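You operate a simulated robot arm through the tools that you are given. There is no shell and no other tool.

Carry out the task below with a simulated robot arm. There is one attempt and no reset: what you move stays moved.

Task
Padlock the wrapper, then take the weight off the dancer to ease the tight film.
Fine: isolator off first; stand the weight on the parts shelf and set the brake to MID. Set down upright: weight.
Where things are to end (x, y in the base frame): weight within 0.06 m of [0.45, 0.61].

The check looks at the end state, three seconds after you hand in, the way a careful person would. Anything else that was tipped, shoved, dropped, spilled or broken makes it a failure.

Robot
A 6-joint arm with a two-finger parallel gripper, fixed in place. Base frame: the origin is at the foot of the arm, x ahead of it, y to its left, z up. Units: m, degrees, N and s.
With the tool pointing down near the work surface it reaches from about 0.34 to 0.82 m from the base axis. Its first joint turns from -166.0 to 166.0 degrees. Payload 3.91 kg.
The TCP is the grasp point between the finger pads, 0.03 m short of the fingertips. In the tool frame z runs along the fingers and y along their closing line. Largest opening 0.11 m; finger width 0.02, thickness 0.01; the body of the gripper, 0.048 by 0.112 m, starts 0.055 m behind the TCP.
Orientation is that of the tool frame in the base frame, as a unit quaternion [x, y, z, w]. With the fingers straight down and closing along the base's y, the tool's x points along the base's -x, its y along +y and its z along -z.

Tools
- The arm moves only by the tool drive_tool. Its argument "targets" is a list of rows, each a list of 2 entries, a list of its own where there are three numbers: the shift along the tool's x, y, z in m, then the turn, a rotation vector about the tool's x, y, z in degrees. In form: [[[x, y, z], [ax, ay, az]], ...]. A call has 1 to 20 rows; each row shifts and turns the commanded pose from where the row before left it, along the tool's axes as they then stand. "claw" is the opening in per cent of the stroke, from 0 (shut) to 100 (fully open), set as the call begins (left out, the last holds). Rows are played at 5 a second. More than 0.05 m and 8.6 degrees between two rows, or a gripper value outside its range, and nothing of the call is played. A pose out of reach is approached as far as the arm can. The call stops where the force on the tool passes 90 N (or 10 N more than at its start, if that is more) or the arm is blocked; 0.2 s more then pass. The fingers move at their own pace (about 0.045 m/s each) and stop on an object; they squeeze with about 38 N. The grip force told is the motor's: it shows also when the fingers shut on nothing. Time passes only in rows, and 0.2 s behind the last, so rows that do not move let the fingers close. It gives the time, the measured TCP pose, the force on the tool (base axes), the opening and the grip force at its end, in the units of the frame above (readings bear some noise), with the torque about the TCP (base axes, N m) and any sound that the robot's microphone picked up.
- Cameras (640 x 400 px; columns grow to the right, rows downward): "scene" is fixed at [0.3999, -0.5002, 1.3123]; the picture's right is [0.99, -0.13, 0.00], its down [-0.04, -0.30, -0.95] and it looks along [0.13, 0.94, -0.30] (base axes); focal length 214 px, centre (320, 200). "wrist" rides on the gripper at [0.077, 0.007, -0.114] in the tool frame; the picture's right is [-0.09, 1.00, 0.00], its down [-0.80, -0.07, -0.59] and it looks along [-0.59, -0.05, 0.80] (tool axes); focal length 270 px, centre (320, 200). There is no depth. A picture from a camera that has moved, and an enlarged one, comes with that camera's place and axes in the base frame and with its lens.
- camera(camera): a new picture of that camera. No time passes.
- slide_trunk(by): slides the trunk up (or, below 0, down) by that many m; the arm rides with it, the base frame stays. It gives what a move gives, with no picture.
- zoom(camera, box): a new picture of the part [left, top, right, bottom] of that camera's present view, enlarged. No time passes.
- job_done(): hands the job in; it is judged then, once.

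Places have to be worked out from the pictures, the camera data and where the tool is seen. Open the gripper and draw the arm clear of the work before you hand the job in, unless the task says otherwise.

The tools are called after ">>>" as name(argument=value, ...) on one line, values as JSON. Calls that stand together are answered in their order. drive_tool: Moves the arm, as the interface text tells. Its arguments: {"type":"object","properties":{"targets":{"type":"array"},"claw":{"type":"number"}},"required":["targets"]} The other tools are called the same way: slide_trunk (by) slides the trunk up or down; camera (camera) takes a picture; zoom (camera, box) takes an enlarged picture of a part of a camera's view; job_done () hands the job in.

At the start:

```text
t: 0.0
eef_pos: [0.1855, 0.2976, 1.5095]
tcp_rot: [0.0, 1.0, 0.0, 0.001]
ft_force: [0.1, -0.4, 0.3]
wrist_torque: [0.02, 0.01, 0.05]
gripper_width: 0.1101
grip_force: 0.1
trunk travel left (down, up): [-0.552, 0.058]
```

scene: 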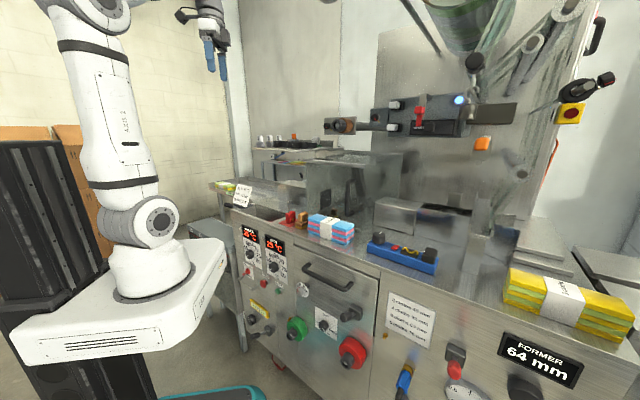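
wrist: 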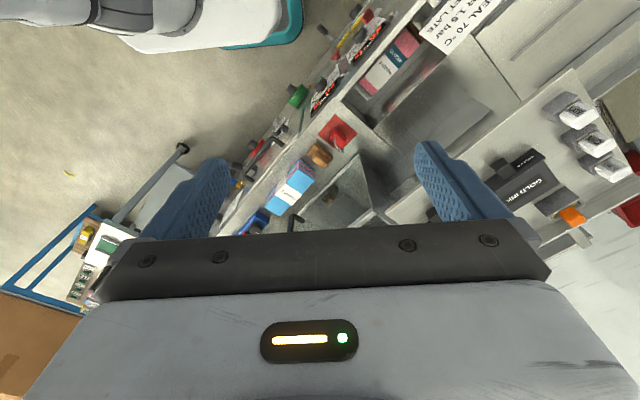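

I'll first look at the scene in detail: the pictures show a wrapping machine with many controls. I zoom in on several parts to identify the isolator, padlock, dancer weight, brake and parts shelf.

>>> zoom(camera="scene", box=[220, 200, 380, 300])

>>> zoom(camera="scene", box=[220, 290, 380, 390])

>>> zoom(camera="scene", box=[320, 60, 480, 160])

>>> zoom(camera="scene", box=[460, 20, 620, 120])

>>> zoom(camera="scene", box=[370, 290, 530, 390])

>>> zoom(camera="scene", box=[220, 120, 380, 220])

```text
4.00 times, centred on (300, 250) of scene
camera zoom: at [0.3999, -0.5002, 1.3123], right [0.99, -0.13, 0.0], down [-0.04, -0.3, -0.95], along [0.13, 0.94, -0.3], focal length 858 px, centre (400, 0)
```

zoom: 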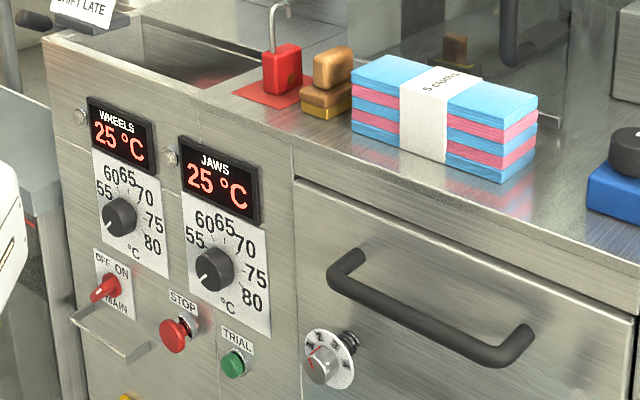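

```text
4.00 times, centred on (300, 340) of scene
camera zoom: at [0.3999, -0.5002, 1.3123], right [0.99, -0.13, 0.0], down [-0.04, -0.3, -0.95], along [0.13, 0.94, -0.3], focal length 858 px, centre (400, -360)
```

zoom: 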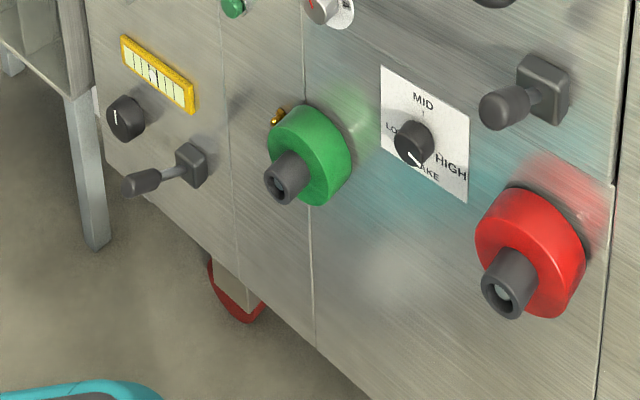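

```text
4.00 times, centred on (400, 110) of scene
camera zoom: at [0.3999, -0.5002, 1.3123], right [0.99, -0.13, 0.0], down [-0.04, -0.3, -0.95], along [0.13, 0.94, -0.3], focal length 858 px, centre (0, 560)
```

zoom: 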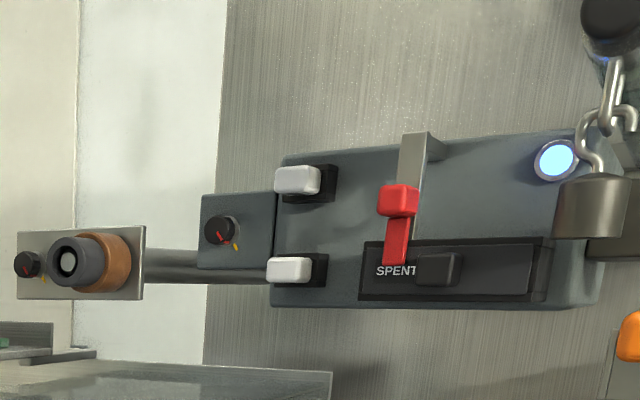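

```text
4.00 times, centred on (540, 70) of scene
camera zoom: at [0.3999, -0.5002, 1.3123], right [0.99, -0.13, 0.0], down [-0.04, -0.3, -0.95], along [0.13, 0.94, -0.3], focal length 858 px, centre (-560, 720)
```

zoom: 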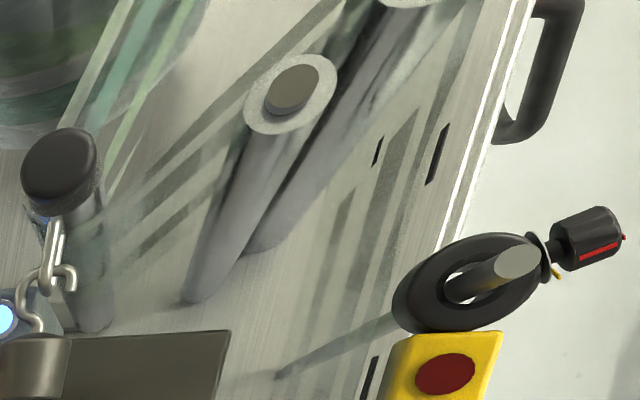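

```text
4.00 times, centred on (450, 340) of scene
camera zoom: at [0.3999, -0.5002, 1.3123], right [0.99, -0.13, 0.0], down [-0.04, -0.3, -0.95], along [0.13, 0.94, -0.3], focal length 858 px, centre (-200, -360)
```

zoom: 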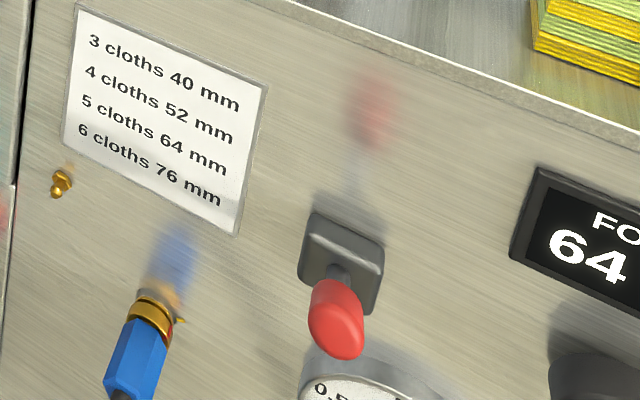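

```text
4.00 times, centred on (300, 170) of scene
camera zoom: at [0.3999, -0.5002, 1.3123], right [0.99, -0.13, 0.0], down [-0.04, -0.3, -0.95], along [0.13, 0.94, -0.3], focal length 858 px, centre (400, 320)
```

zoom: 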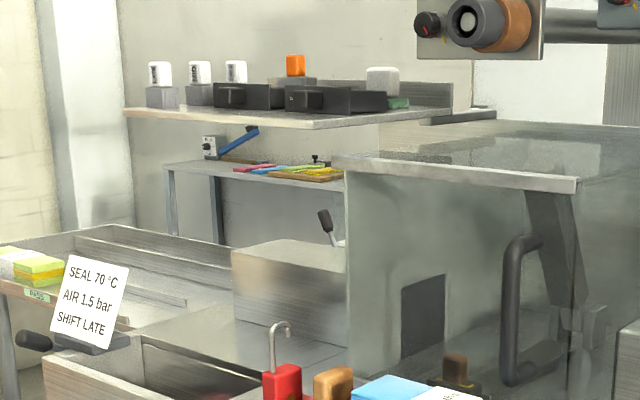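

The scene shows a MAIN OFF/ON switch on the left panel, a red open padlock on the deck and a brake dial reading LOW/MID/HIGH, plus a weight hanging on a chain. I look at the wrist view in detail next.

>>> zoom(camera="wrist", box=[440, 60, 640, 260])

>>> zoom(camera="wrist", box=[220, 40, 420, 240])

>>> zoom(camera="wrist", box=[300, 0, 500, 140])

>>> zoom(camera="scene", box=[420, 40, 520, 140])

>>> zoom(camera="scene", box=[230, 260, 290, 320])

>>> zoom(camera="scene", box=[360, 130, 640, 300])

```text
2.00 times, centred on (540, 160) of wrist
camera zoom: at [0.1079, 0.3055, 1.6251], right [0.09, 1.0, 0.0], down [0.8, -0.07, 0.59], along [0.59, -0.05, -0.8], focal length 541 px, centre (-120, 280)
```

zoom: 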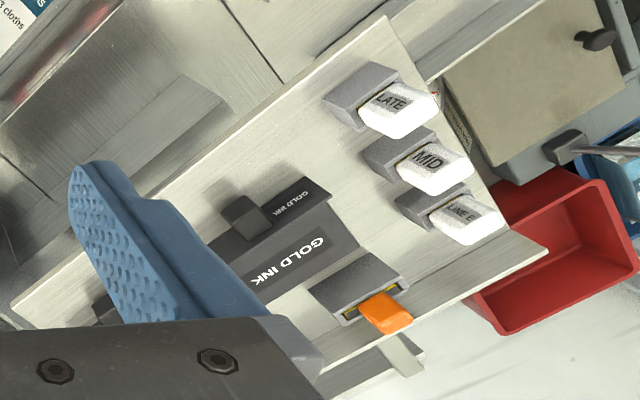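

```text
2.00 times, centred on (320, 140) of wrist
camera zoom: at [0.1079, 0.3055, 1.6251], right [0.09, 1.0, 0.0], down [0.8, -0.07, 0.59], along [0.59, -0.05, -0.8], focal length 541 px, centre (320, 320)
```

zoom: 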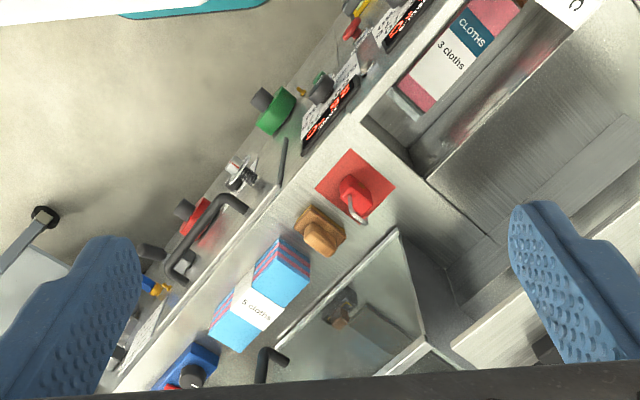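

```text
2.86 times, centred on (400, 70) of wrist
camera zoom: at [0.1079, 0.3055, 1.6251], right [0.09, 1.0, 0.0], down [0.8, -0.07, 0.59], along [0.59, -0.05, -0.8], focal length 772 px, centre (91, 571)
```

zoom: 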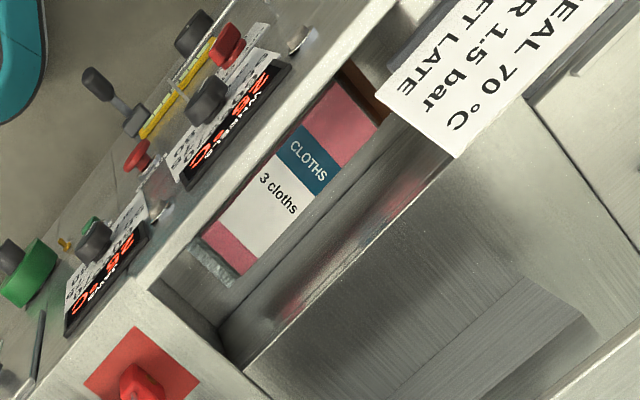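

```text
4.00 times, centred on (470, 90) of scene
camera zoom: at [0.3999, -0.5002, 1.3123], right [0.99, -0.13, 0.0], down [-0.04, -0.3, -0.95], along [0.13, 0.94, -0.3], focal length 858 px, centre (-280, 640)
```

zoom: 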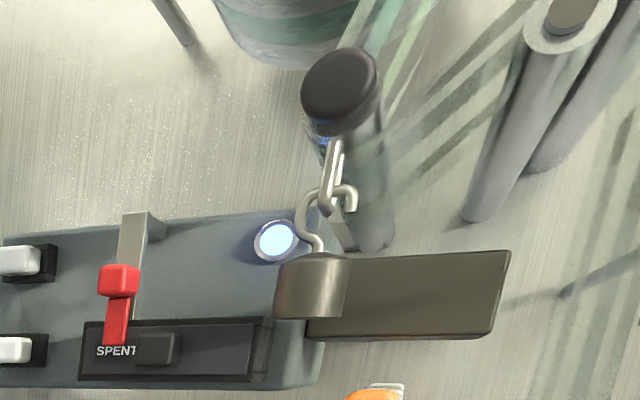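

```text
6.67 times, centred on (260, 290) of scene
camera zoom: at [0.3999, -0.5002, 1.3123], right [0.99, -0.13, 0.0], down [-0.04, -0.3, -0.95], along [0.13, 0.94, -0.3], focal length 1430 px, centre (720, -400)
```

zoom: 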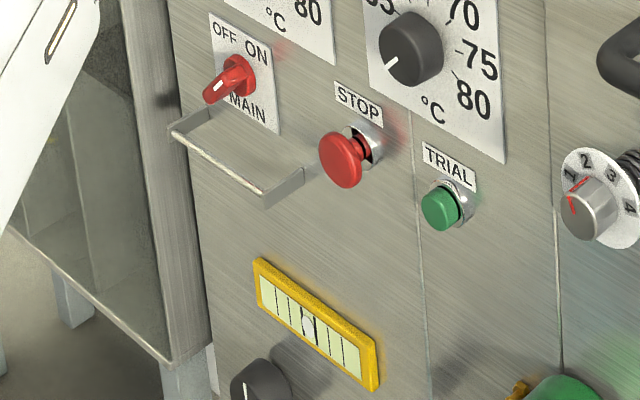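

```text
2.29 times, centred on (500, 215) of scene
camera zoom: at [0.3999, -0.5002, 1.3123], right [0.99, -0.13, 0.0], down [-0.04, -0.3, -0.95], along [0.13, 0.94, -0.3], focal length 490 px, centre (-91, 166)
```

zoom: 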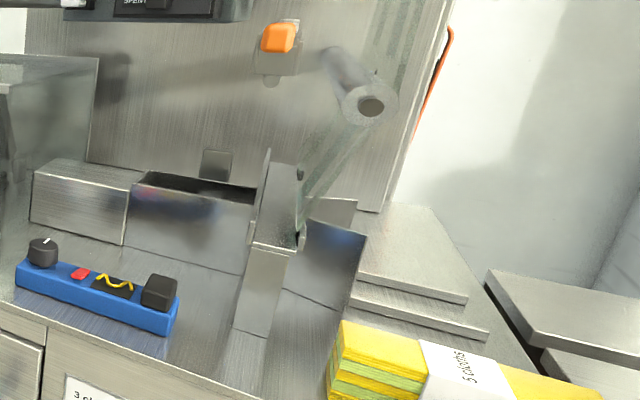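

Triangulating the two views, I put the padlock at about [0.39, 0.33, 0.975] on the deck and the MAIN switch at about [0.16, 0.45, 0.64] on a front panel facing the robot. The weight must be further along +x near z 1.36, so I turn the wrist to look that way, yawing slightly and pitching up.

>>> drive_tool(targets=[[[0, 0, 0], [0, 0, 7]], [[0, 0, 0], [0, 0, 7]], [[0, 0, 0], [0, 0, 7]], [[0, 0, 0], [0, -7, 0]], [[0, 0, 0], [0, -7, 0]], [[0, 0, 0], [0, -7, 0]], [[0, 0, 0], [0, -7, 0]]])

>>> camera(camera="wrist")

>>> camera(camera="scene")

```text
t: 1.6
eef_pos: [0.1855, 0.2975, 1.5106]
tcp_rot: [0.179, 0.954, -0.044, 0.238]
ft_force: [-0.5, 0.6, 0.1]
wrist_torque: [0.01, -0.01, 0.01]
gripper_width: 0.11
grip_force: 0.0
trunk travel left (down, up): [-0.552, 0.058]
```

```text
taken
camera wrist: at [0.0737, 0.3486, 1.5753], right [0.43, 0.9, 0.04], down [0.37, -0.22, 0.9], along [0.82, -0.37, -0.43], focal length 270 px, centre (320, 200)
```

wrist: 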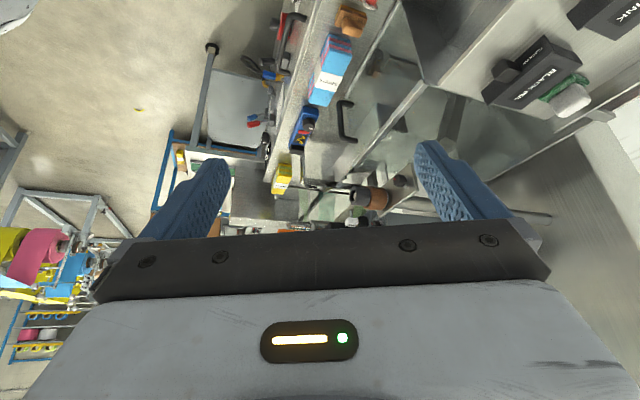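

```text
taken
```

scene: 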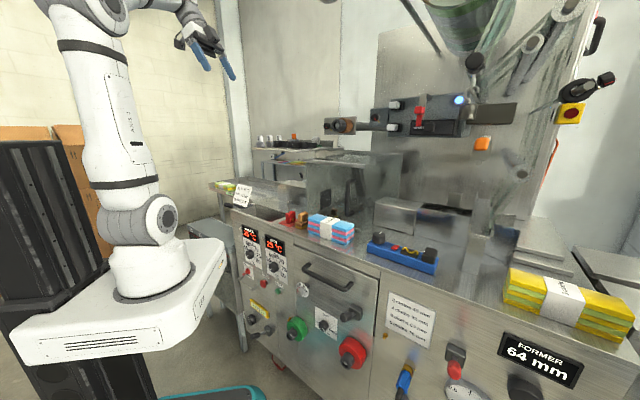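

The gripper body blocks the lower half of the wrist view, so the weight must lie in the upper half. I pitch up further to bring the region around the weight into view.

>>> drive_tool(targets=[[[0, 0, 0], [0, -8, 0]], [[0, 0, 0], [0, -8, 0]], [[0, 0, 0], [0, -8, 0]], [[0, 0, 0], [0, -8, 0]]])

>>> camera(camera="wrist")

```text
t: 2.6
eef_pos: [0.1965, 0.2999, 1.5012]
tcp_rot: [0.157, 0.851, -0.09, 0.492]
ft_force: [-0.4, 0.0, -0.7]
wrist_torque: [-0.01, -0.03, 0.0]
gripper_width: 0.1097
grip_force: 0.0
out of reach, approached as far as the arm can: row 3, 4
trunk travel left (down, up): [-0.552, 0.058]
```

```text
taken
camera wrist: at [0.0689, 0.3559, 1.4937], right [0.4, 0.92, 0.08], down [-0.13, -0.03, 0.99], along [0.91, -0.4, 0.11], focal length 270 px, centre (320, 200)
```

wrist: 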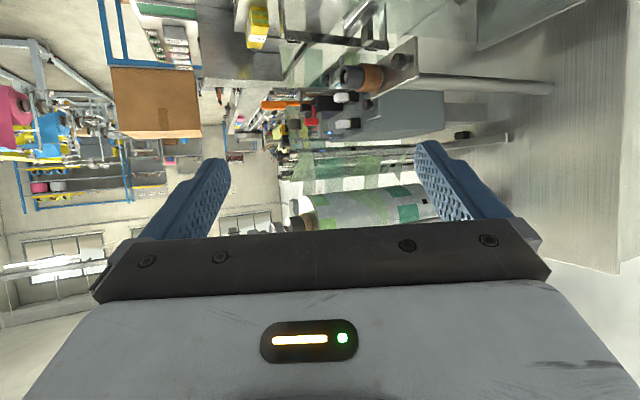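

The pitch hit the reach limit at this spot, but the weight region is now in view. I zoom on it.

>>> zoom(camera="wrist", box=[220, 40, 440, 180])

>>> zoom(camera="wrist", box=[270, 70, 370, 160])

```text
2.86 times, centred on (330, 110) of wrist
camera zoom: at [0.0689, 0.3559, 1.4937], right [0.4, 0.92, 0.08], down [-0.13, -0.03, 0.99], along [0.91, -0.4, 0.11], focal length 772 px, centre (291, 457)
```

zoom: 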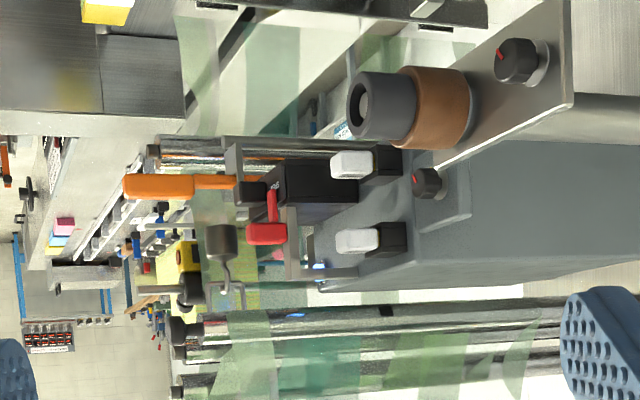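

```text
4.44 times, centred on (320, 115) of wrist
camera zoom: at [0.0689, 0.3559, 1.4937], right [0.4, 0.92, 0.08], down [-0.13, -0.03, 0.99], along [0.91, -0.4, 0.11], focal length 1201 px, centre (320, 578)
```

zoom: 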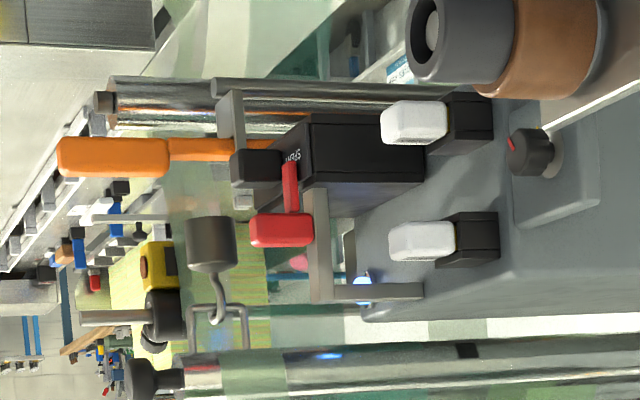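

The weight's body triangulates to about [0.802, -0.028, 1.356]; it hangs by its hook from a U-shaped staple on the dancer roller. Next I return the tool to vertical, yaw it towards the front panel (normal roughly [0.73, 0.68]), and after that I will lower the trunk to inspect the MAIN switch.

>>> drive_tool(targets=[[[0, 0, 0], [0, 8, 0]], [[0, 0, 0], [0, 8, 0]], [[0, 0, 0], [0, 8, 0]], [[0, 0, 0], [0, 8, 0]], [[0, 0, 0], [0, 7, 0]], [[0, 0, 0], [0, 7, 0]], [[0, 0, 0], [0, 7, 0]], [[0, 0, 0], [0, 7, 0]], [[0, 0, 0], [0, 0, -8]], [[0, 0, 0], [0, 0, -8]], [[0, 0, 0], [0, 0, -8]], [[0, 0, 0], [0, 0, -8]], [[0, 0, 0], [0, 0, -8]], [[0, 0, 0], [0, 0, -8]], [[0, 0, 0], [0, 0, -8]], [[0, 0, 0], [0, 0, -8]]])

>>> camera(camera="wrist")

```text
t: 6.0
eef_pos: [0.1958, 0.299, 1.504]
tcp_rot: [-0.368, 0.93, 0.0, 0.0]
ft_force: [-0.2, 1.2, 0.6]
wrist_torque: [0.02, 0.01, -0.01]
gripper_width: 0.1099
grip_force: 0.0
trunk travel left (down, up): [-0.552, 0.058]
```

```text
taken
camera wrist: at [0.1345, 0.2518, 1.6182], right [-0.62, 0.79, 0.0], down [0.63, 0.5, 0.59], along [0.47, 0.37, -0.8], focal length 270 px, centre (320, 200)
```

wrist: 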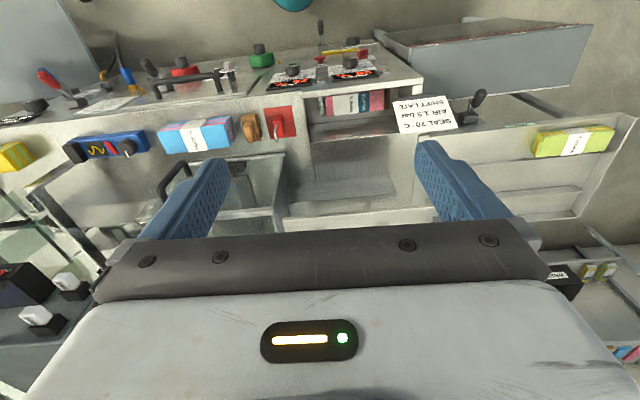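

The tool is vertical again, with the panel controls at the top of the image. The TCP is about 8 cm in front of the panel, so I slide the trunk down 0.3 m to get nearer the front panel's height.

>>> slide_trunk(by=-0.3)

>>> camera(camera="wrist")

>>> camera(camera="scene")

```text
t: 9.0
eef_pos: [0.1956, 0.2992, 1.2031]
tcp_rot: [-0.365, 0.931, 0.0, 0.0]
ft_force: [0.1, 0.2, 0.0]
wrist_torque: [0.01, -0.04, -0.02]
gripper_width: 0.1099
grip_force: 0.1
trunk travel left (down, up): [-0.252, 0.358]
```

```text
taken
camera wrist: at [0.1343, 0.2519, 1.3183], right [-0.61, 0.79, 0.0], down [0.63, 0.49, 0.59], along [0.47, 0.37, -0.8], focal length 270 px, centre (320, 200)
```

wrist: 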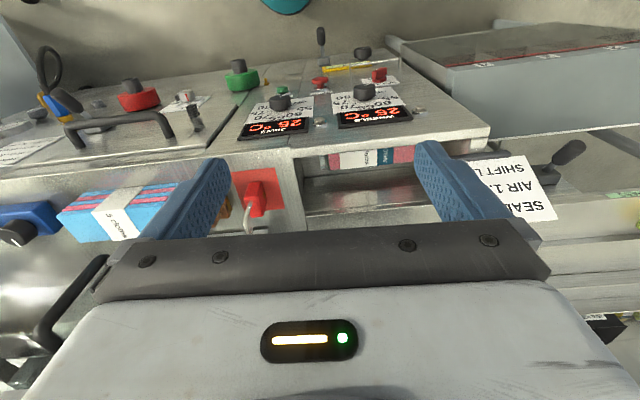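

```text
taken
```

scene: 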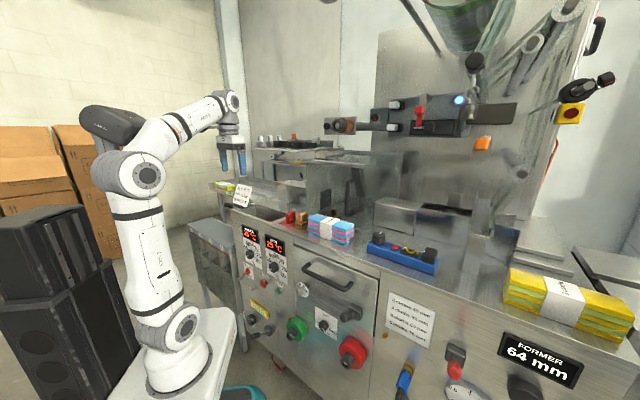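

The arm sits well. I zoom the wrist view on the MAIN switch area and the padlock.

>>> zoom(camera="wrist", box=[220, 30, 420, 155])

>>> zoom(camera="wrist", box=[200, 140, 320, 240])

>>> zoom(camera="scene", box=[270, 190, 350, 250])

```text
3.20 times, centred on (320, 92) of wrist
camera zoom: at [0.1343, 0.2519, 1.3183], right [-0.61, 0.79, 0.0], down [0.63, 0.49, 0.59], along [0.47, 0.37, -0.8], focal length 865 px, centre (320, 544)
```

zoom: 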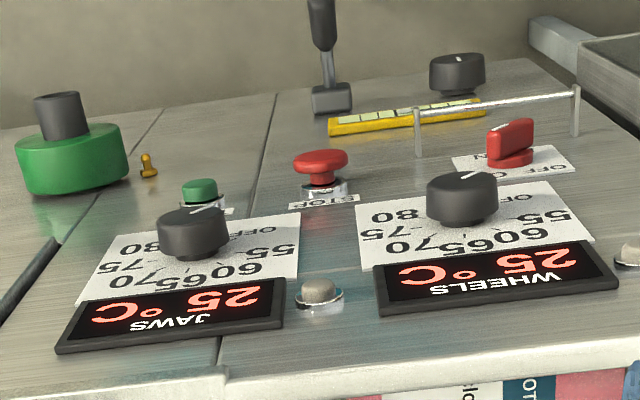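

```text
4.00 times, centred on (260, 190) of wrist
camera zoom: at [0.1343, 0.2519, 1.3183], right [-0.61, 0.79, 0.0], down [0.63, 0.49, 0.59], along [0.47, 0.37, -0.8], focal length 1081 px, centre (560, 240)
```

zoom: 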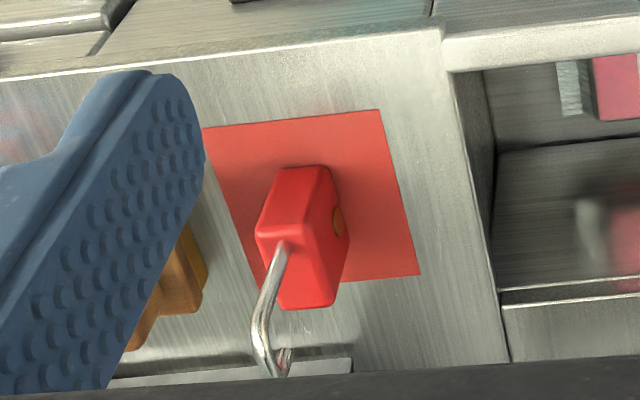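

```text
6.67 times, centred on (310, 220) of scene
camera zoom: at [0.3999, -0.5002, 1.3123], right [0.99, -0.13, 0.0], down [-0.04, -0.3, -0.95], along [0.13, 0.94, -0.3], focal length 1430 px, centre (387, 67)
```

zoom: 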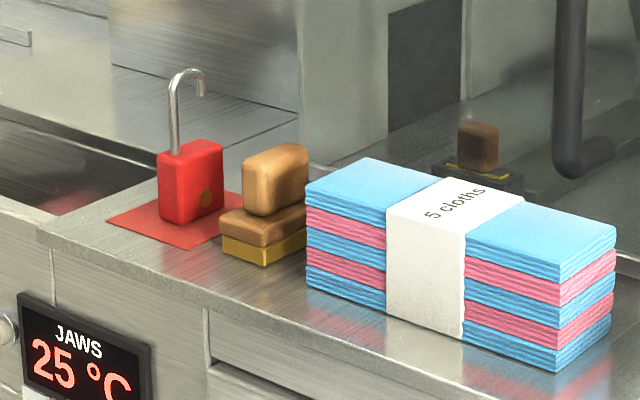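

The padlock has a long leg and an open J-hook, and the MAIN switch has a horizontal bar in front of and below it, which is likely the lock bar. I need a closer and more frontal look, and I also check the side table to the left of the panel.

>>> zoom(camera="scene", box=[170, 200, 290, 300])

>>> zoom(camera="wrist", box=[320, 0, 640, 200])

```text
4.00 times, centred on (230, 250) of scene
camera zoom: at [0.3999, -0.5002, 1.3123], right [0.99, -0.13, 0.0], down [-0.04, -0.3, -0.95], along [0.13, 0.94, -0.3], focal length 858 px, centre (680, 0)
```

zoom: 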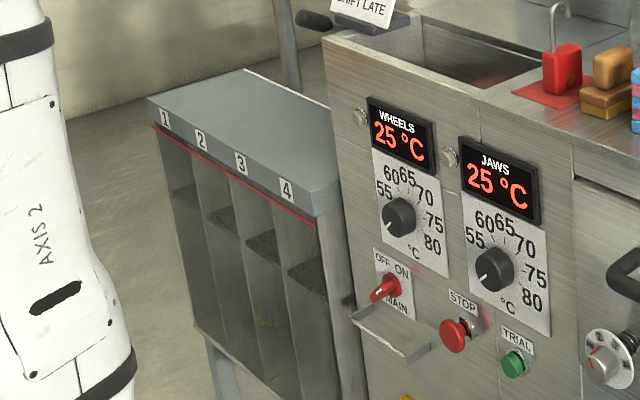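

```text
2.00 times, centred on (480, 100) of wrist
camera zoom: at [0.1343, 0.2519, 1.3183], right [-0.61, 0.79, 0.0], down [0.63, 0.49, 0.59], along [0.47, 0.37, -0.8], focal length 541 px, centre (0, 400)
```

zoom: 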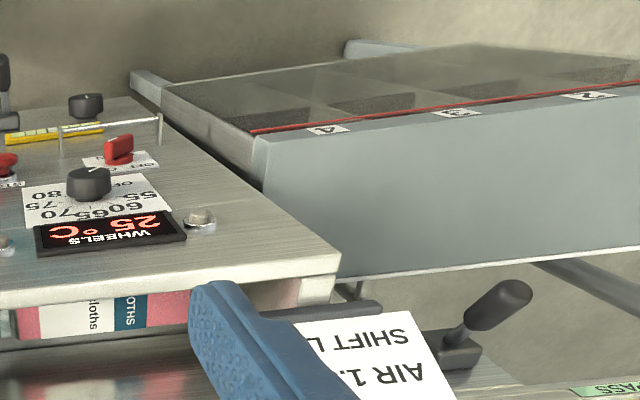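

The bin to the left of the panel starts roughly 0.10 m left of MAIN, so I stay clear of it. I lower the trunk another 0.15 m and then move the tool sideways and pitch it to look at MAIN more frontally.

>>> drive_tool(targets=[[[0.02, 0.03, 0], [0, 0, 0]], [[0.02, 0.03, 0], [0, 0, 0]], [[0.01, 0.03, 0], [0, 0, 0]], [[0, 0.02, 0], [0, 0, 0]]])

>>> slide_trunk(by=-0.15)

>>> drive_tool(targets=[[[0, 0, 0.03], [0, -7, 0]], [[0, 0, 0.03], [0, -7, 0]], [[0, 0, 0.03], [0, -7, 0]], [[0, 0, 0.03], [0, -7, 0]], [[0, 0, 0], [0, -7, 0]]])

>>> camera(camera="wrist")

>>> camera(camera="scene")

```text
t: 10.0
eef_pos: [0.0852, 0.3459, 1.2029]
tcp_rot: [-0.366, 0.931, 0.0, 0.0]
ft_force: [0.7, 0.8, 0.9]
wrist_torque: [0.01, -0.02, 0.01]
gripper_width: 0.1099
grip_force: 0.1
trunk travel left (down, up): [-0.252, 0.358]
```

```text
t: 11.8
eef_pos: [0.0844, 0.346, 1.0528]
tcp_rot: [-0.367, 0.93, 0.0, 0.0]
ft_force: [-0.4, -0.3, 0.0]
wrist_torque: [-0.03, -0.03, 0.02]
gripper_width: 0.1098
grip_force: 0.0
trunk travel left (down, up): [-0.102, 0.508]
```

```text
t: 12.9
eef_pos: [0.0992, 0.3623, 0.9365]
tcp_rot: [-0.349, 0.887, 0.111, 0.281]
ft_force: [-0.1, 0.5, -0.1]
wrist_torque: [0.0, 0.0, 0.01]
gripper_width: 0.1099
grip_force: 0.2
trunk travel left (down, up): [-0.102, 0.508]
```

```text
taken
camera wrist: at [0.0013, 0.2791, 0.987], right [-0.63, 0.78, 0.05], down [0.28, 0.16, 0.95], along [0.73, 0.61, -0.32], focal length 270 px, centre (320, 200)
```

wrist: 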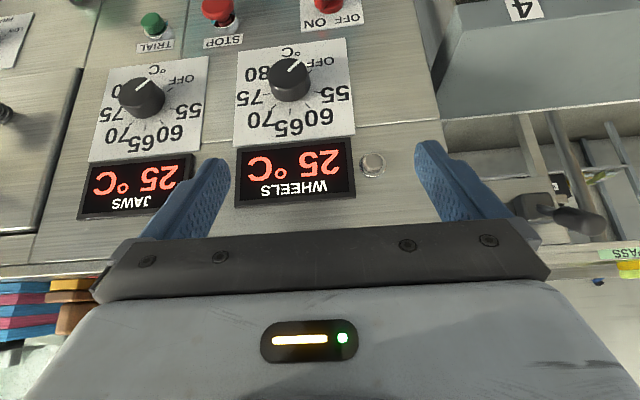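

```text
taken
```

scene: 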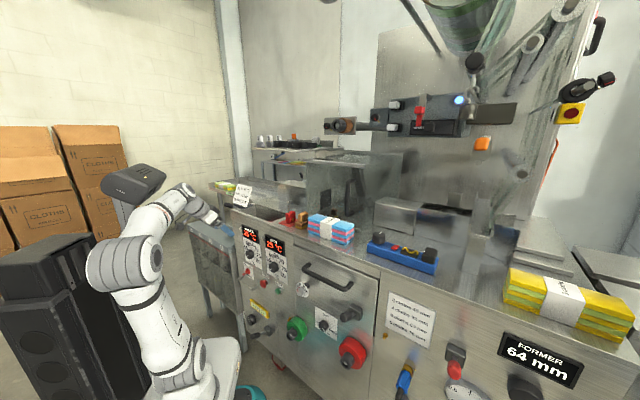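

The view is now closer to face-on (image upside down); MAIN with OFF/ON labels is at the top edge. I move straight down 0.16 m to bring it to the centre.

>>> drive_tool(targets=[[[0.023, 0, 0.033], [0, 0, 0]], [[0.023, 0, 0.033], [0, 0, 0]], [[0.023, 0, 0.033], [0, 0, 0]], [[0.023, 0, 0.033], [0, 0, 0]]])

>>> camera(camera="wrist")

>>> zoom(camera="wrist", box=[220, 20, 420, 145])

```text
t: 13.9
eef_pos: [0.1005, 0.3606, 0.7757]
tcp_rot: [-0.35, 0.887, 0.11, 0.28]
ft_force: [0.0, 0.4, 0.7]
wrist_torque: [-0.01, 0.01, -0.01]
gripper_width: 0.1097
grip_force: 0.0
trunk travel left (down, up): [-0.102, 0.508]
```

```text
taken
camera wrist: at [0.0012, 0.2777, 0.8253], right [-0.63, 0.78, 0.05], down [0.28, 0.16, 0.95], along [0.73, 0.61, -0.32], focal length 270 px, centre (320, 200)
```

wrist: 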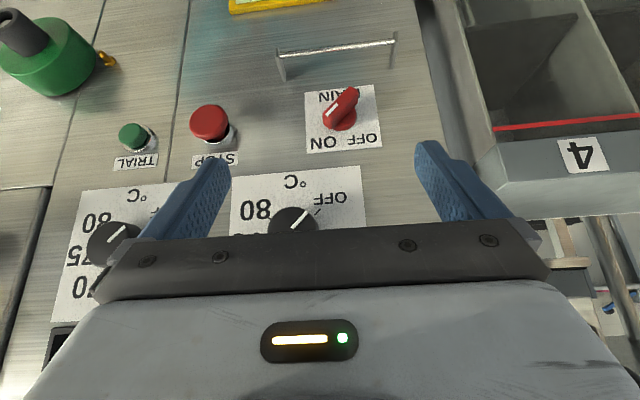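

```text
3.20 times, centred on (320, 82) of wrist
camera zoom: at [0.0012, 0.2777, 0.8253], right [-0.63, 0.78, 0.05], down [0.28, 0.16, 0.95], along [0.73, 0.61, -0.32], focal length 865 px, centre (320, 576)
```

zoom: 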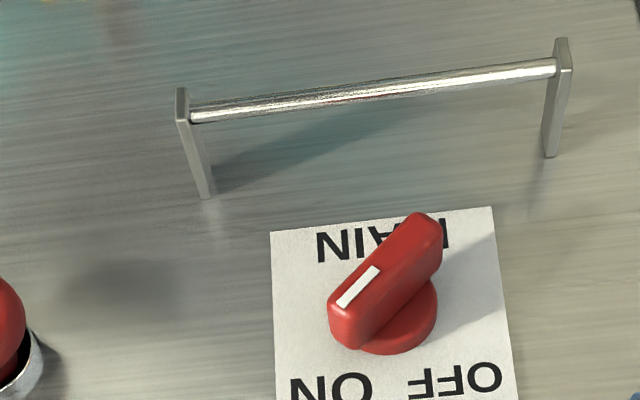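

MAIN is a bar handle whose white mark points to ON (upper right when upright), with OFF at the upper left, and a lock rod sits about 6 cm below it. Triangulating labels shows the panel faces exactly along 45°, at x+y≈0.625, with the knob axis near [0.151, 0.437, 0.657] and its bar 40° right of up. I now lower the tool and pitch it to horizontal, facing the knob from 8 cm away.

>>> drive_tool(targets=[[[0.0205, 0.0063, 0.034], [0, 0, 0]], [[0.0205, 0.0063, 0.034], [0, 0, 0]], [[0.0205, 0.0063, 0.034], [0, 0, 0]], [[0, 0, 0], [0, -6.875, 0]], [[0, 0, 0], [0, -6.875, 0]], [[0, 0, 0], [0, -6.875, 0]], [[0, 0, 0], [0, -6.875, 0]]], claw=55)

>>> camera(camera="wrist")

>>> camera(camera="scene")

```text
t: 15.6
eef_pos: [0.0897, 0.3887, 0.6591]
tcp_rot: [-0.313, 0.795, 0.19, 0.484]
ft_force: [0.7, 0.4, -0.4]
wrist_torque: [0.0, 0.0, 0.02]
gripper_width: 0.0605
grip_force: 0.2
out of reach, approached as far as the arm can: row 7
trunk travel left (down, up): [-0.102, 0.508]
```

```text
taken
camera wrist: at [-0.0146, 0.3005, 0.6445], right [-0.65, 0.76, 0.08], down [-0.07, -0.16, 0.98], along [0.76, 0.63, 0.16], focal length 270 px, centre (320, 200)
```

wrist: 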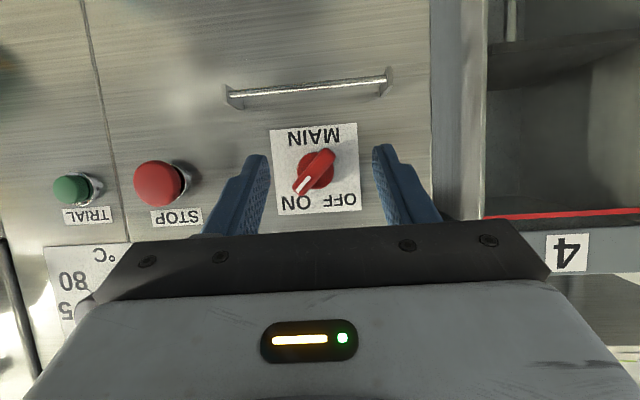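

```text
taken
```

scene: 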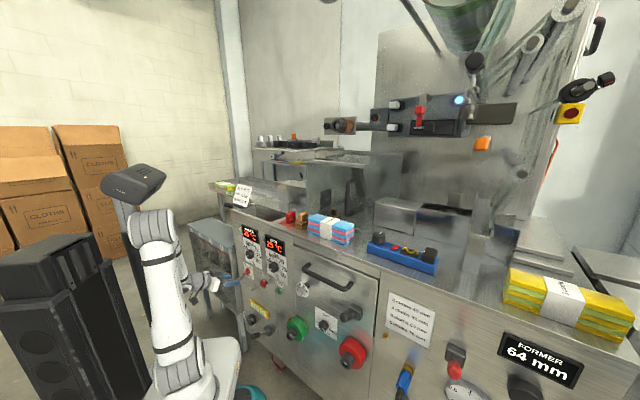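

The tool reached about 63° pitch before running out of room, because the wrist is too close to the shoulder. Raising the trunk moves the shoulder away, so I slide it up 0.3 m and then lower the arm by the same amount, staying in front of the panel.

>>> slide_trunk(by=0.3)

>>> drive_tool(targets=[[[0.0444, 0, 0.023], [0, 0, 0]], [[0.0444, 0, 0.023], [0, 0, 0]], [[0.0444, 0, 0.023], [0, 0, 0]], [[0.0444, 0, 0.023], [0, 0, 0]], [[0.0444, 0, 0.023], [0, 0, 0]], [[0.0444, 0, 0.023], [0, 0, 0]], [[0, 0, 0], [0, -7, 0]], [[0, 0, 0], [0, -7, 0]], [[0, 0, 0], [0, -7, 0]], [[0, 0, 0], [0, -6.4, 0]]])

>>> camera(camera="wrist")

>>> camera(camera="scene")

```text
t: 18.6
eef_pos: [0.0898, 0.3891, 0.9582]
tcp_rot: [-0.313, 0.796, 0.189, 0.483]
ft_force: [-0.8, 0.0, -0.2]
wrist_torque: [-0.01, 0.01, 0.02]
gripper_width: 0.0603
grip_force: 0.0
trunk travel left (down, up): [-0.402, 0.208]
```

```text
t: 20.8
eef_pos: [0.0226, 0.5364, 0.8069]
tcp_rot: [-0.261, 0.658, 0.257, 0.658]
ft_force: [-1.1, 0.4, -0.5]
wrist_torque: [0.05, -0.03, -0.03]
gripper_width: 0.0604
grip_force: 0.0
out of reach, approached as far as the arm can: row 1, 3, 4, 5, 6, 7, 8, 9, 10
trunk travel left (down, up): [-0.402, 0.208]
```

```text
taken
camera wrist: at [-0.0661, 0.4628, 0.7316], right [-0.68, 0.73, 0.08], down [-0.39, -0.45, 0.8], along [0.62, 0.51, 0.59], focal length 270 px, centre (320, 200)
```

wrist: 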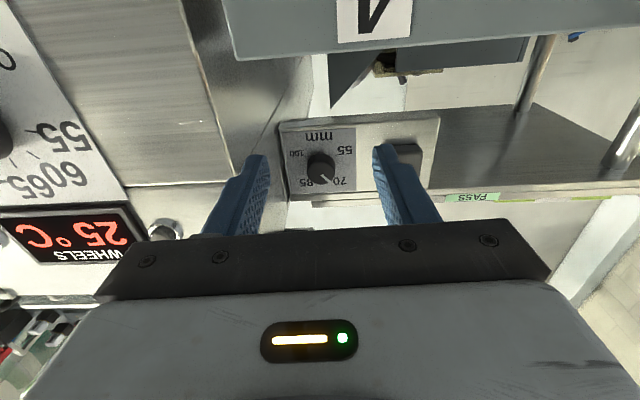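

```text
taken
```

scene: 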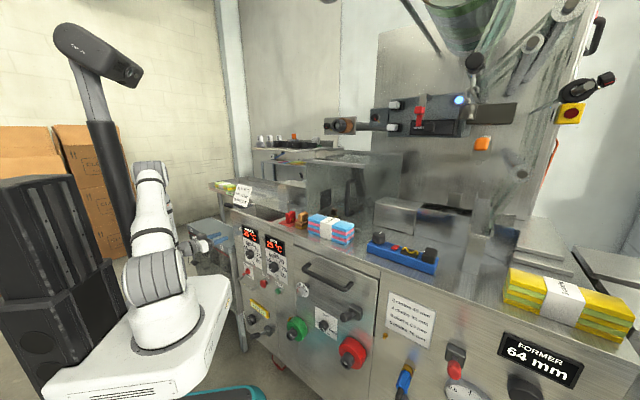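

The arm slid sideways because the commanded poses were unreachable; it is now near the bin at [0.02, 0.54, 0.81] with no contact force. I lift straight up (tool -x) in small steps to get clear before re-planning.

>>> drive_tool(targets=[[[-0.03, 0, 0], [0, 0, 0]], [[-0.03, 0, 0], [0, 0, 0]], [[-0.03, 0, 0], [0, 0, 0]]])

>>> camera(camera="scene")

```text
t: 21.6
eef_pos: [0.0258, 0.5362, 0.8966]
tcp_rot: [-0.26, 0.658, 0.258, 0.658]
ft_force: [0.0, 0.6, -0.4]
wrist_torque: [-0.01, -0.02, 0.04]
gripper_width: 0.0603
grip_force: 0.1
trunk travel left (down, up): [-0.402, 0.208]
```

```text
taken
```

scene: 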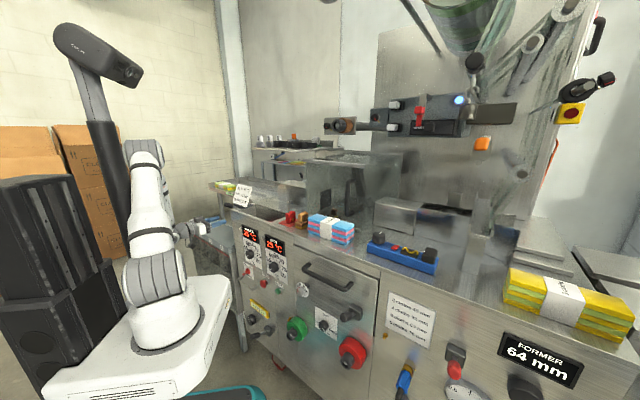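

The arm is clear and horizontal now. To have more folding room, I'll put the TCP about 0.1 m above shoulder height in front of the panel at this trunk level (z≈1.06) and then ride the trunk down. I go up and slightly back first.

>>> drive_tool(targets=[[[-0.04, 0, -0.01], [0, 0, 0]], [[-0.04, 0, -0.01], [0, 0, 0]], [[-0.04, 0, -0.01], [0, 0, 0]], [[-0.04, 0, -0.01], [0, 0, 0]]])

>>> drive_tool(targets=[[[0, -0.03, 0], [0, 0, 0]], [[0, -0.03, 0], [0, 0, 0]], [[0, -0.03, 0], [0, 0, 0]]])

```text
t: 22.5
eef_pos: [0.0729, 0.5193, 1.016]
tcp_rot: [-0.224, 0.675, 0.196, 0.675]
ft_force: [0.0, 1.6, -1.1]
wrist_torque: [0.02, -0.08, -0.07]
gripper_width: 0.0604
grip_force: 0.0
trunk travel left (down, up): [-0.402, 0.208]
stopped in row 4: the arm was blocked; the commanded pose is now the measured one
```

```text
t: 23.3
eef_pos: [0.1233, 0.4449, 1.0207]
tcp_rot: [-0.223, 0.675, 0.197, 0.675]
ft_force: [0.7, -0.3, -0.3]
wrist_torque: [-0.01, 0.01, 0.0]
gripper_width: 0.0603
grip_force: 0.1
trunk travel left (down, up): [-0.402, 0.208]
```

The arm reported being blocked in the last row with almost no tool force, so I check the views to see what happened.

>>> camera(camera="scene")

>>> camera(camera="wrist")

>>> zoom(camera="scene", box=[40, 120, 260, 300])

```text
taken
```

scene: 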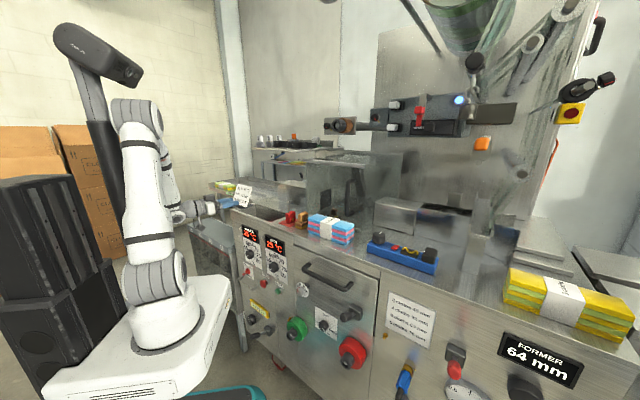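

```text
taken
camera wrist: at [0.0253, 0.3835, 0.945], right [-0.56, 0.82, 0.05], down [-0.46, -0.37, 0.81], along [0.69, 0.43, 0.59], focal length 270 px, centre (320, 200)
```

wrist: 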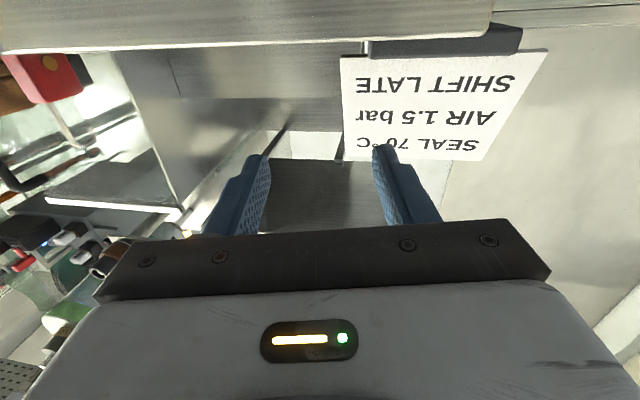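

```text
2.22 times, centred on (150, 210) of scene
camera zoom: at [0.3999, -0.5002, 1.3123], right [0.99, -0.13, 0.0], down [-0.04, -0.3, -0.95], along [0.13, 0.94, -0.3], focal length 477 px, centre (698, 178)
```

zoom: 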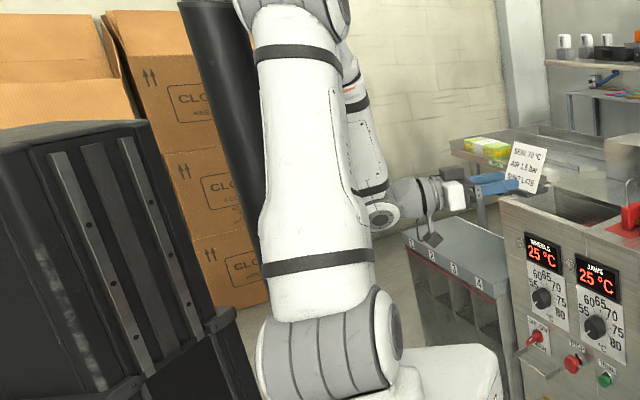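

The card and other items look untouched; the block was likely a joint limit. I'm at [0.123, 0.445, 1.02] with the tool horizontal, so I back away from the panel a little and correct the yaw to 45°.

>>> drive_tool(targets=[[[0, -0.008, -0.02], [0, 0, 0]], [[0, -0.008, -0.02], [0, 0, 0]], [[0, -0.008, 0], [-3, 0, 0]], [[0, -0.008, 0], [-3, 0, 0]]])

```text
t: 24.3
eef_pos: [0.1036, 0.4012, 1.0237]
tcp_rot: [-0.258, 0.663, 0.234, 0.662]
ft_force: [-0.8, -0.5, -0.1]
wrist_torque: [-0.03, -0.03, 0.02]
gripper_width: 0.0605
grip_force: 0.1
out of reach, approached as far as the arm can: row 4
trunk travel left (down, up): [-0.402, 0.208]
```

The pose is at the edge of reach at yaw ~41°, but it will ease as I move towards the panel. I ride the trunk down 0.367 m so that the TCP is level with the MAIN knob.

>>> slide_trunk(by=-0.367)

>>> camera(camera="wrist")

>>> camera(camera="scene")

```text
t: 27.8
eef_pos: [0.1071, 0.4007, 0.6554]
tcp_rot: [-0.258, 0.664, 0.232, 0.663]
ft_force: [-0.8, -0.5, 0.3]
wrist_torque: [0.0, -0.02, 0.03]
gripper_width: 0.0604
grip_force: 0.1
trunk travel left (down, up): [-0.035, 0.575]
```

```text
taken
camera wrist: at [0.0152, 0.3303, 0.581], right [-0.65, 0.76, 0.05], down [-0.42, -0.41, 0.81], along [0.64, 0.5, 0.58], focal length 270 px, centre (320, 200)
```

wrist: 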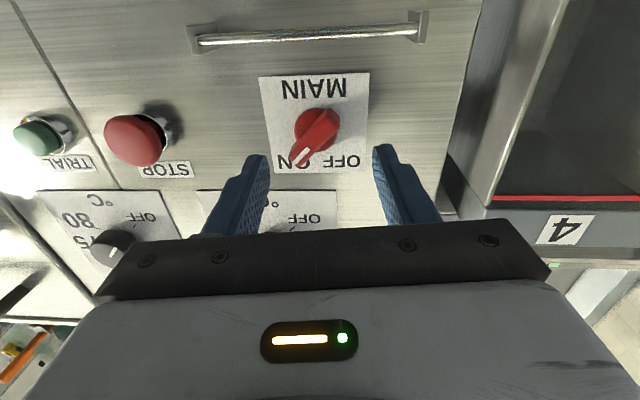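

```text
taken
```

scene: 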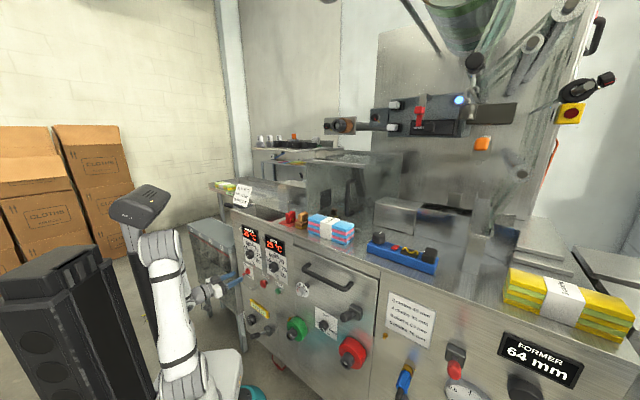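

The tool is now horizontal and level with the MAIN knob, which appears almost on the tool axis. I zoom in to refine the knob's location and angle.

>>> zoom(camera="wrist", box=[240, 70, 400, 190])

```text
3.33 times, centred on (320, 130) of wrist
camera zoom: at [0.0152, 0.3303, 0.581], right [-0.65, 0.76, 0.05], down [-0.42, -0.41, 0.81], along [0.64, 0.5, 0.58], focal length 901 px, centre (320, 433)
```

zoom: 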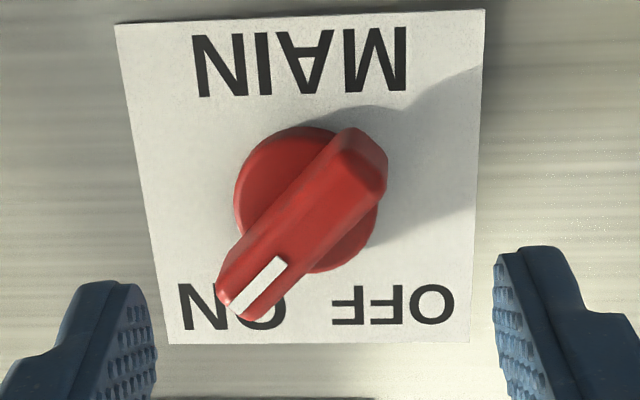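

The bar lies 44–45° right of vertical and the knob axis is within about 3 mm of the tool axis. I correct the yaw to face the panel, centre, and roll the tool +45° so the fingers straddle the bar.

>>> drive_tool(targets=[[[0, 0, 0.015], [0, 0, 0]], [[0.002, -0.006, 0], [-4, 0, 0]], [[0, 0, 0], [0, 0, 7.5]], [[0, 0, 0], [0, 0, 7.5]], [[0, 0, 0], [0, 0, 7.5]], [[0, 0, 0], [0, 0, 7.5]], [[0, 0, 0], [0, 0, 7.5]], [[0, 0, 0], [0, 0, 7.5]]])

>>> camera(camera="wrist")

```text
t: 29.6
eef_pos: [0.1159, 0.3465, 0.7938]
tcp_rot: [-0.011, 0.716, 0.475, 0.511]
ft_force: [-0.6, 0.2, -0.3]
wrist_torque: [0.01, -0.01, 0.0]
gripper_width: 0.0608
grip_force: 0.1
out of reach, approached as far as the arm can: row 2, 4, 5, 6, 7, 8
trunk travel left (down, up): [-0.035, 0.575]
```

```text
taken
camera wrist: at [-0.0073, 0.3077, 0.7444], right [-0.46, 0.5, 0.73], down [-0.01, -0.83, 0.56], along [0.89, 0.25, 0.38], focal length 270 px, centre (320, 200)
```

wrist: 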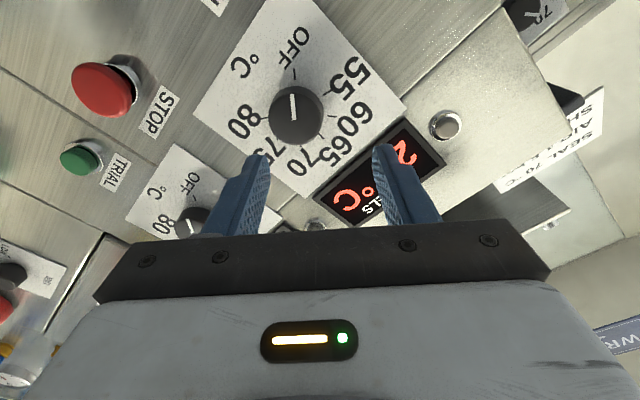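

The roll pushed the arm against its folding limit and it drifted up to [0.116, 0.347, 0.794]. I check the arm's actual posture before choosing a better trunk height.

>>> zoom(camera="scene", box=[80, 180, 280, 400])

```text
1.82 times, centred on (180, 290) of scene
camera zoom: at [0.3999, -0.5002, 1.3123], right [0.99, -0.13, 0.0], down [-0.04, -0.3, -0.95], along [0.13, 0.94, -0.3], focal length 390 px, centre (574, 36)
```

zoom: 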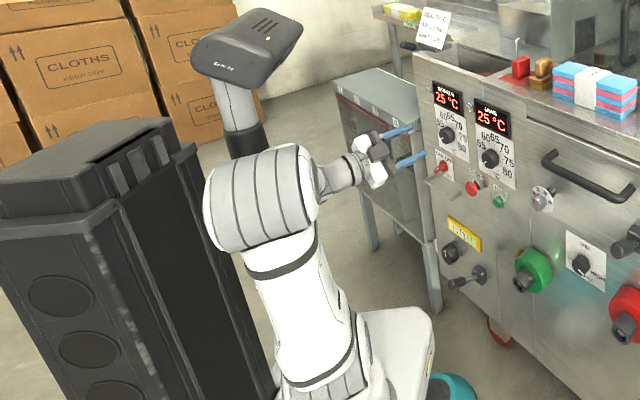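

The arm is folded tightly with the elbow above. I'll raise the trunk 0.45 m, then straighten the tool to vertical in free space, so that I can come down on the panel from a high shoulder instead.

>>> slide_trunk(by=0.45)

>>> drive_tool(targets=[[[0, 0, 0], [0, 0, -7]], [[0, 0, 0], [0, 0, -7]], [[0, 0, 0], [0, 0, -7]], [[0, 0, 0], [0, 0, -7]], [[0, 0, 0], [0, 0, -7]], [[0, 0, 0], [0, 0, -7]]])

>>> drive_tool(targets=[[[0, 0, 0], [0, 7.5, 0]], [[0, 0, 0], [0, 7.5, 0]], [[0, 0, 0], [0, 7.5, 0]], [[0, 0, 0], [0, 7.5, 0]], [[0, 0, 0], [0, 7.5, 0]], [[0, 0, 0], [0, 7.5, 0]], [[0, 0, 0], [0, 7.5, 0]], [[0, 0, 0], [0, 7.5, 0]], [[0, 0, 0], [0, 7.5, 0]], [[0, 0, 0], [0, 7.5, 0]], [[0, 0, 0], [0, 7.5, 0]], [[0, 0, 0], [0, 7.5, 0]]])

>>> camera(camera="scene")

```text
refused: 0.45 is not a number from -0.4 to 0.4
```

```text
t: 31.0
eef_pos: [0.1174, 0.3452, 0.7962]
tcp_rot: [-0.262, 0.664, 0.266, 0.648]
ft_force: [-0.8, -0.8, -0.6]
wrist_torque: [0.02, -0.02, 0.0]
gripper_width: 0.0605
grip_force: 0.1
trunk travel left (down, up): [-0.035, 0.575]
```

```text
t: 33.6
eef_pos: [0.1122, 0.3478, 0.7973]
tcp_rot: [-0.378, 0.926, 0.006, -0.012]
ft_force: [0.1, -0.1, -0.7]
wrist_torque: [0.02, 0.01, 0.02]
gripper_width: 0.0606
grip_force: 0.0
trunk travel left (down, up): [-0.035, 0.575]
```

```text
taken
```

scene: 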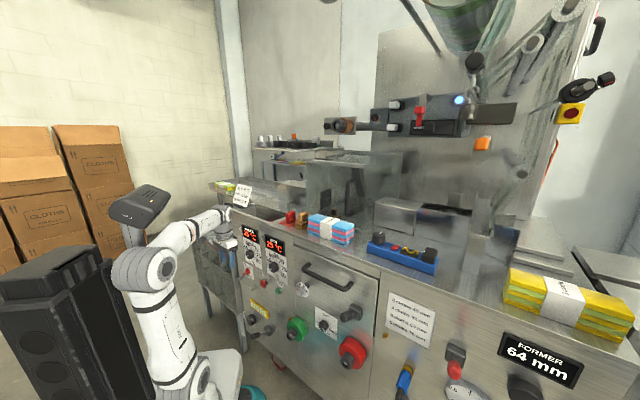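

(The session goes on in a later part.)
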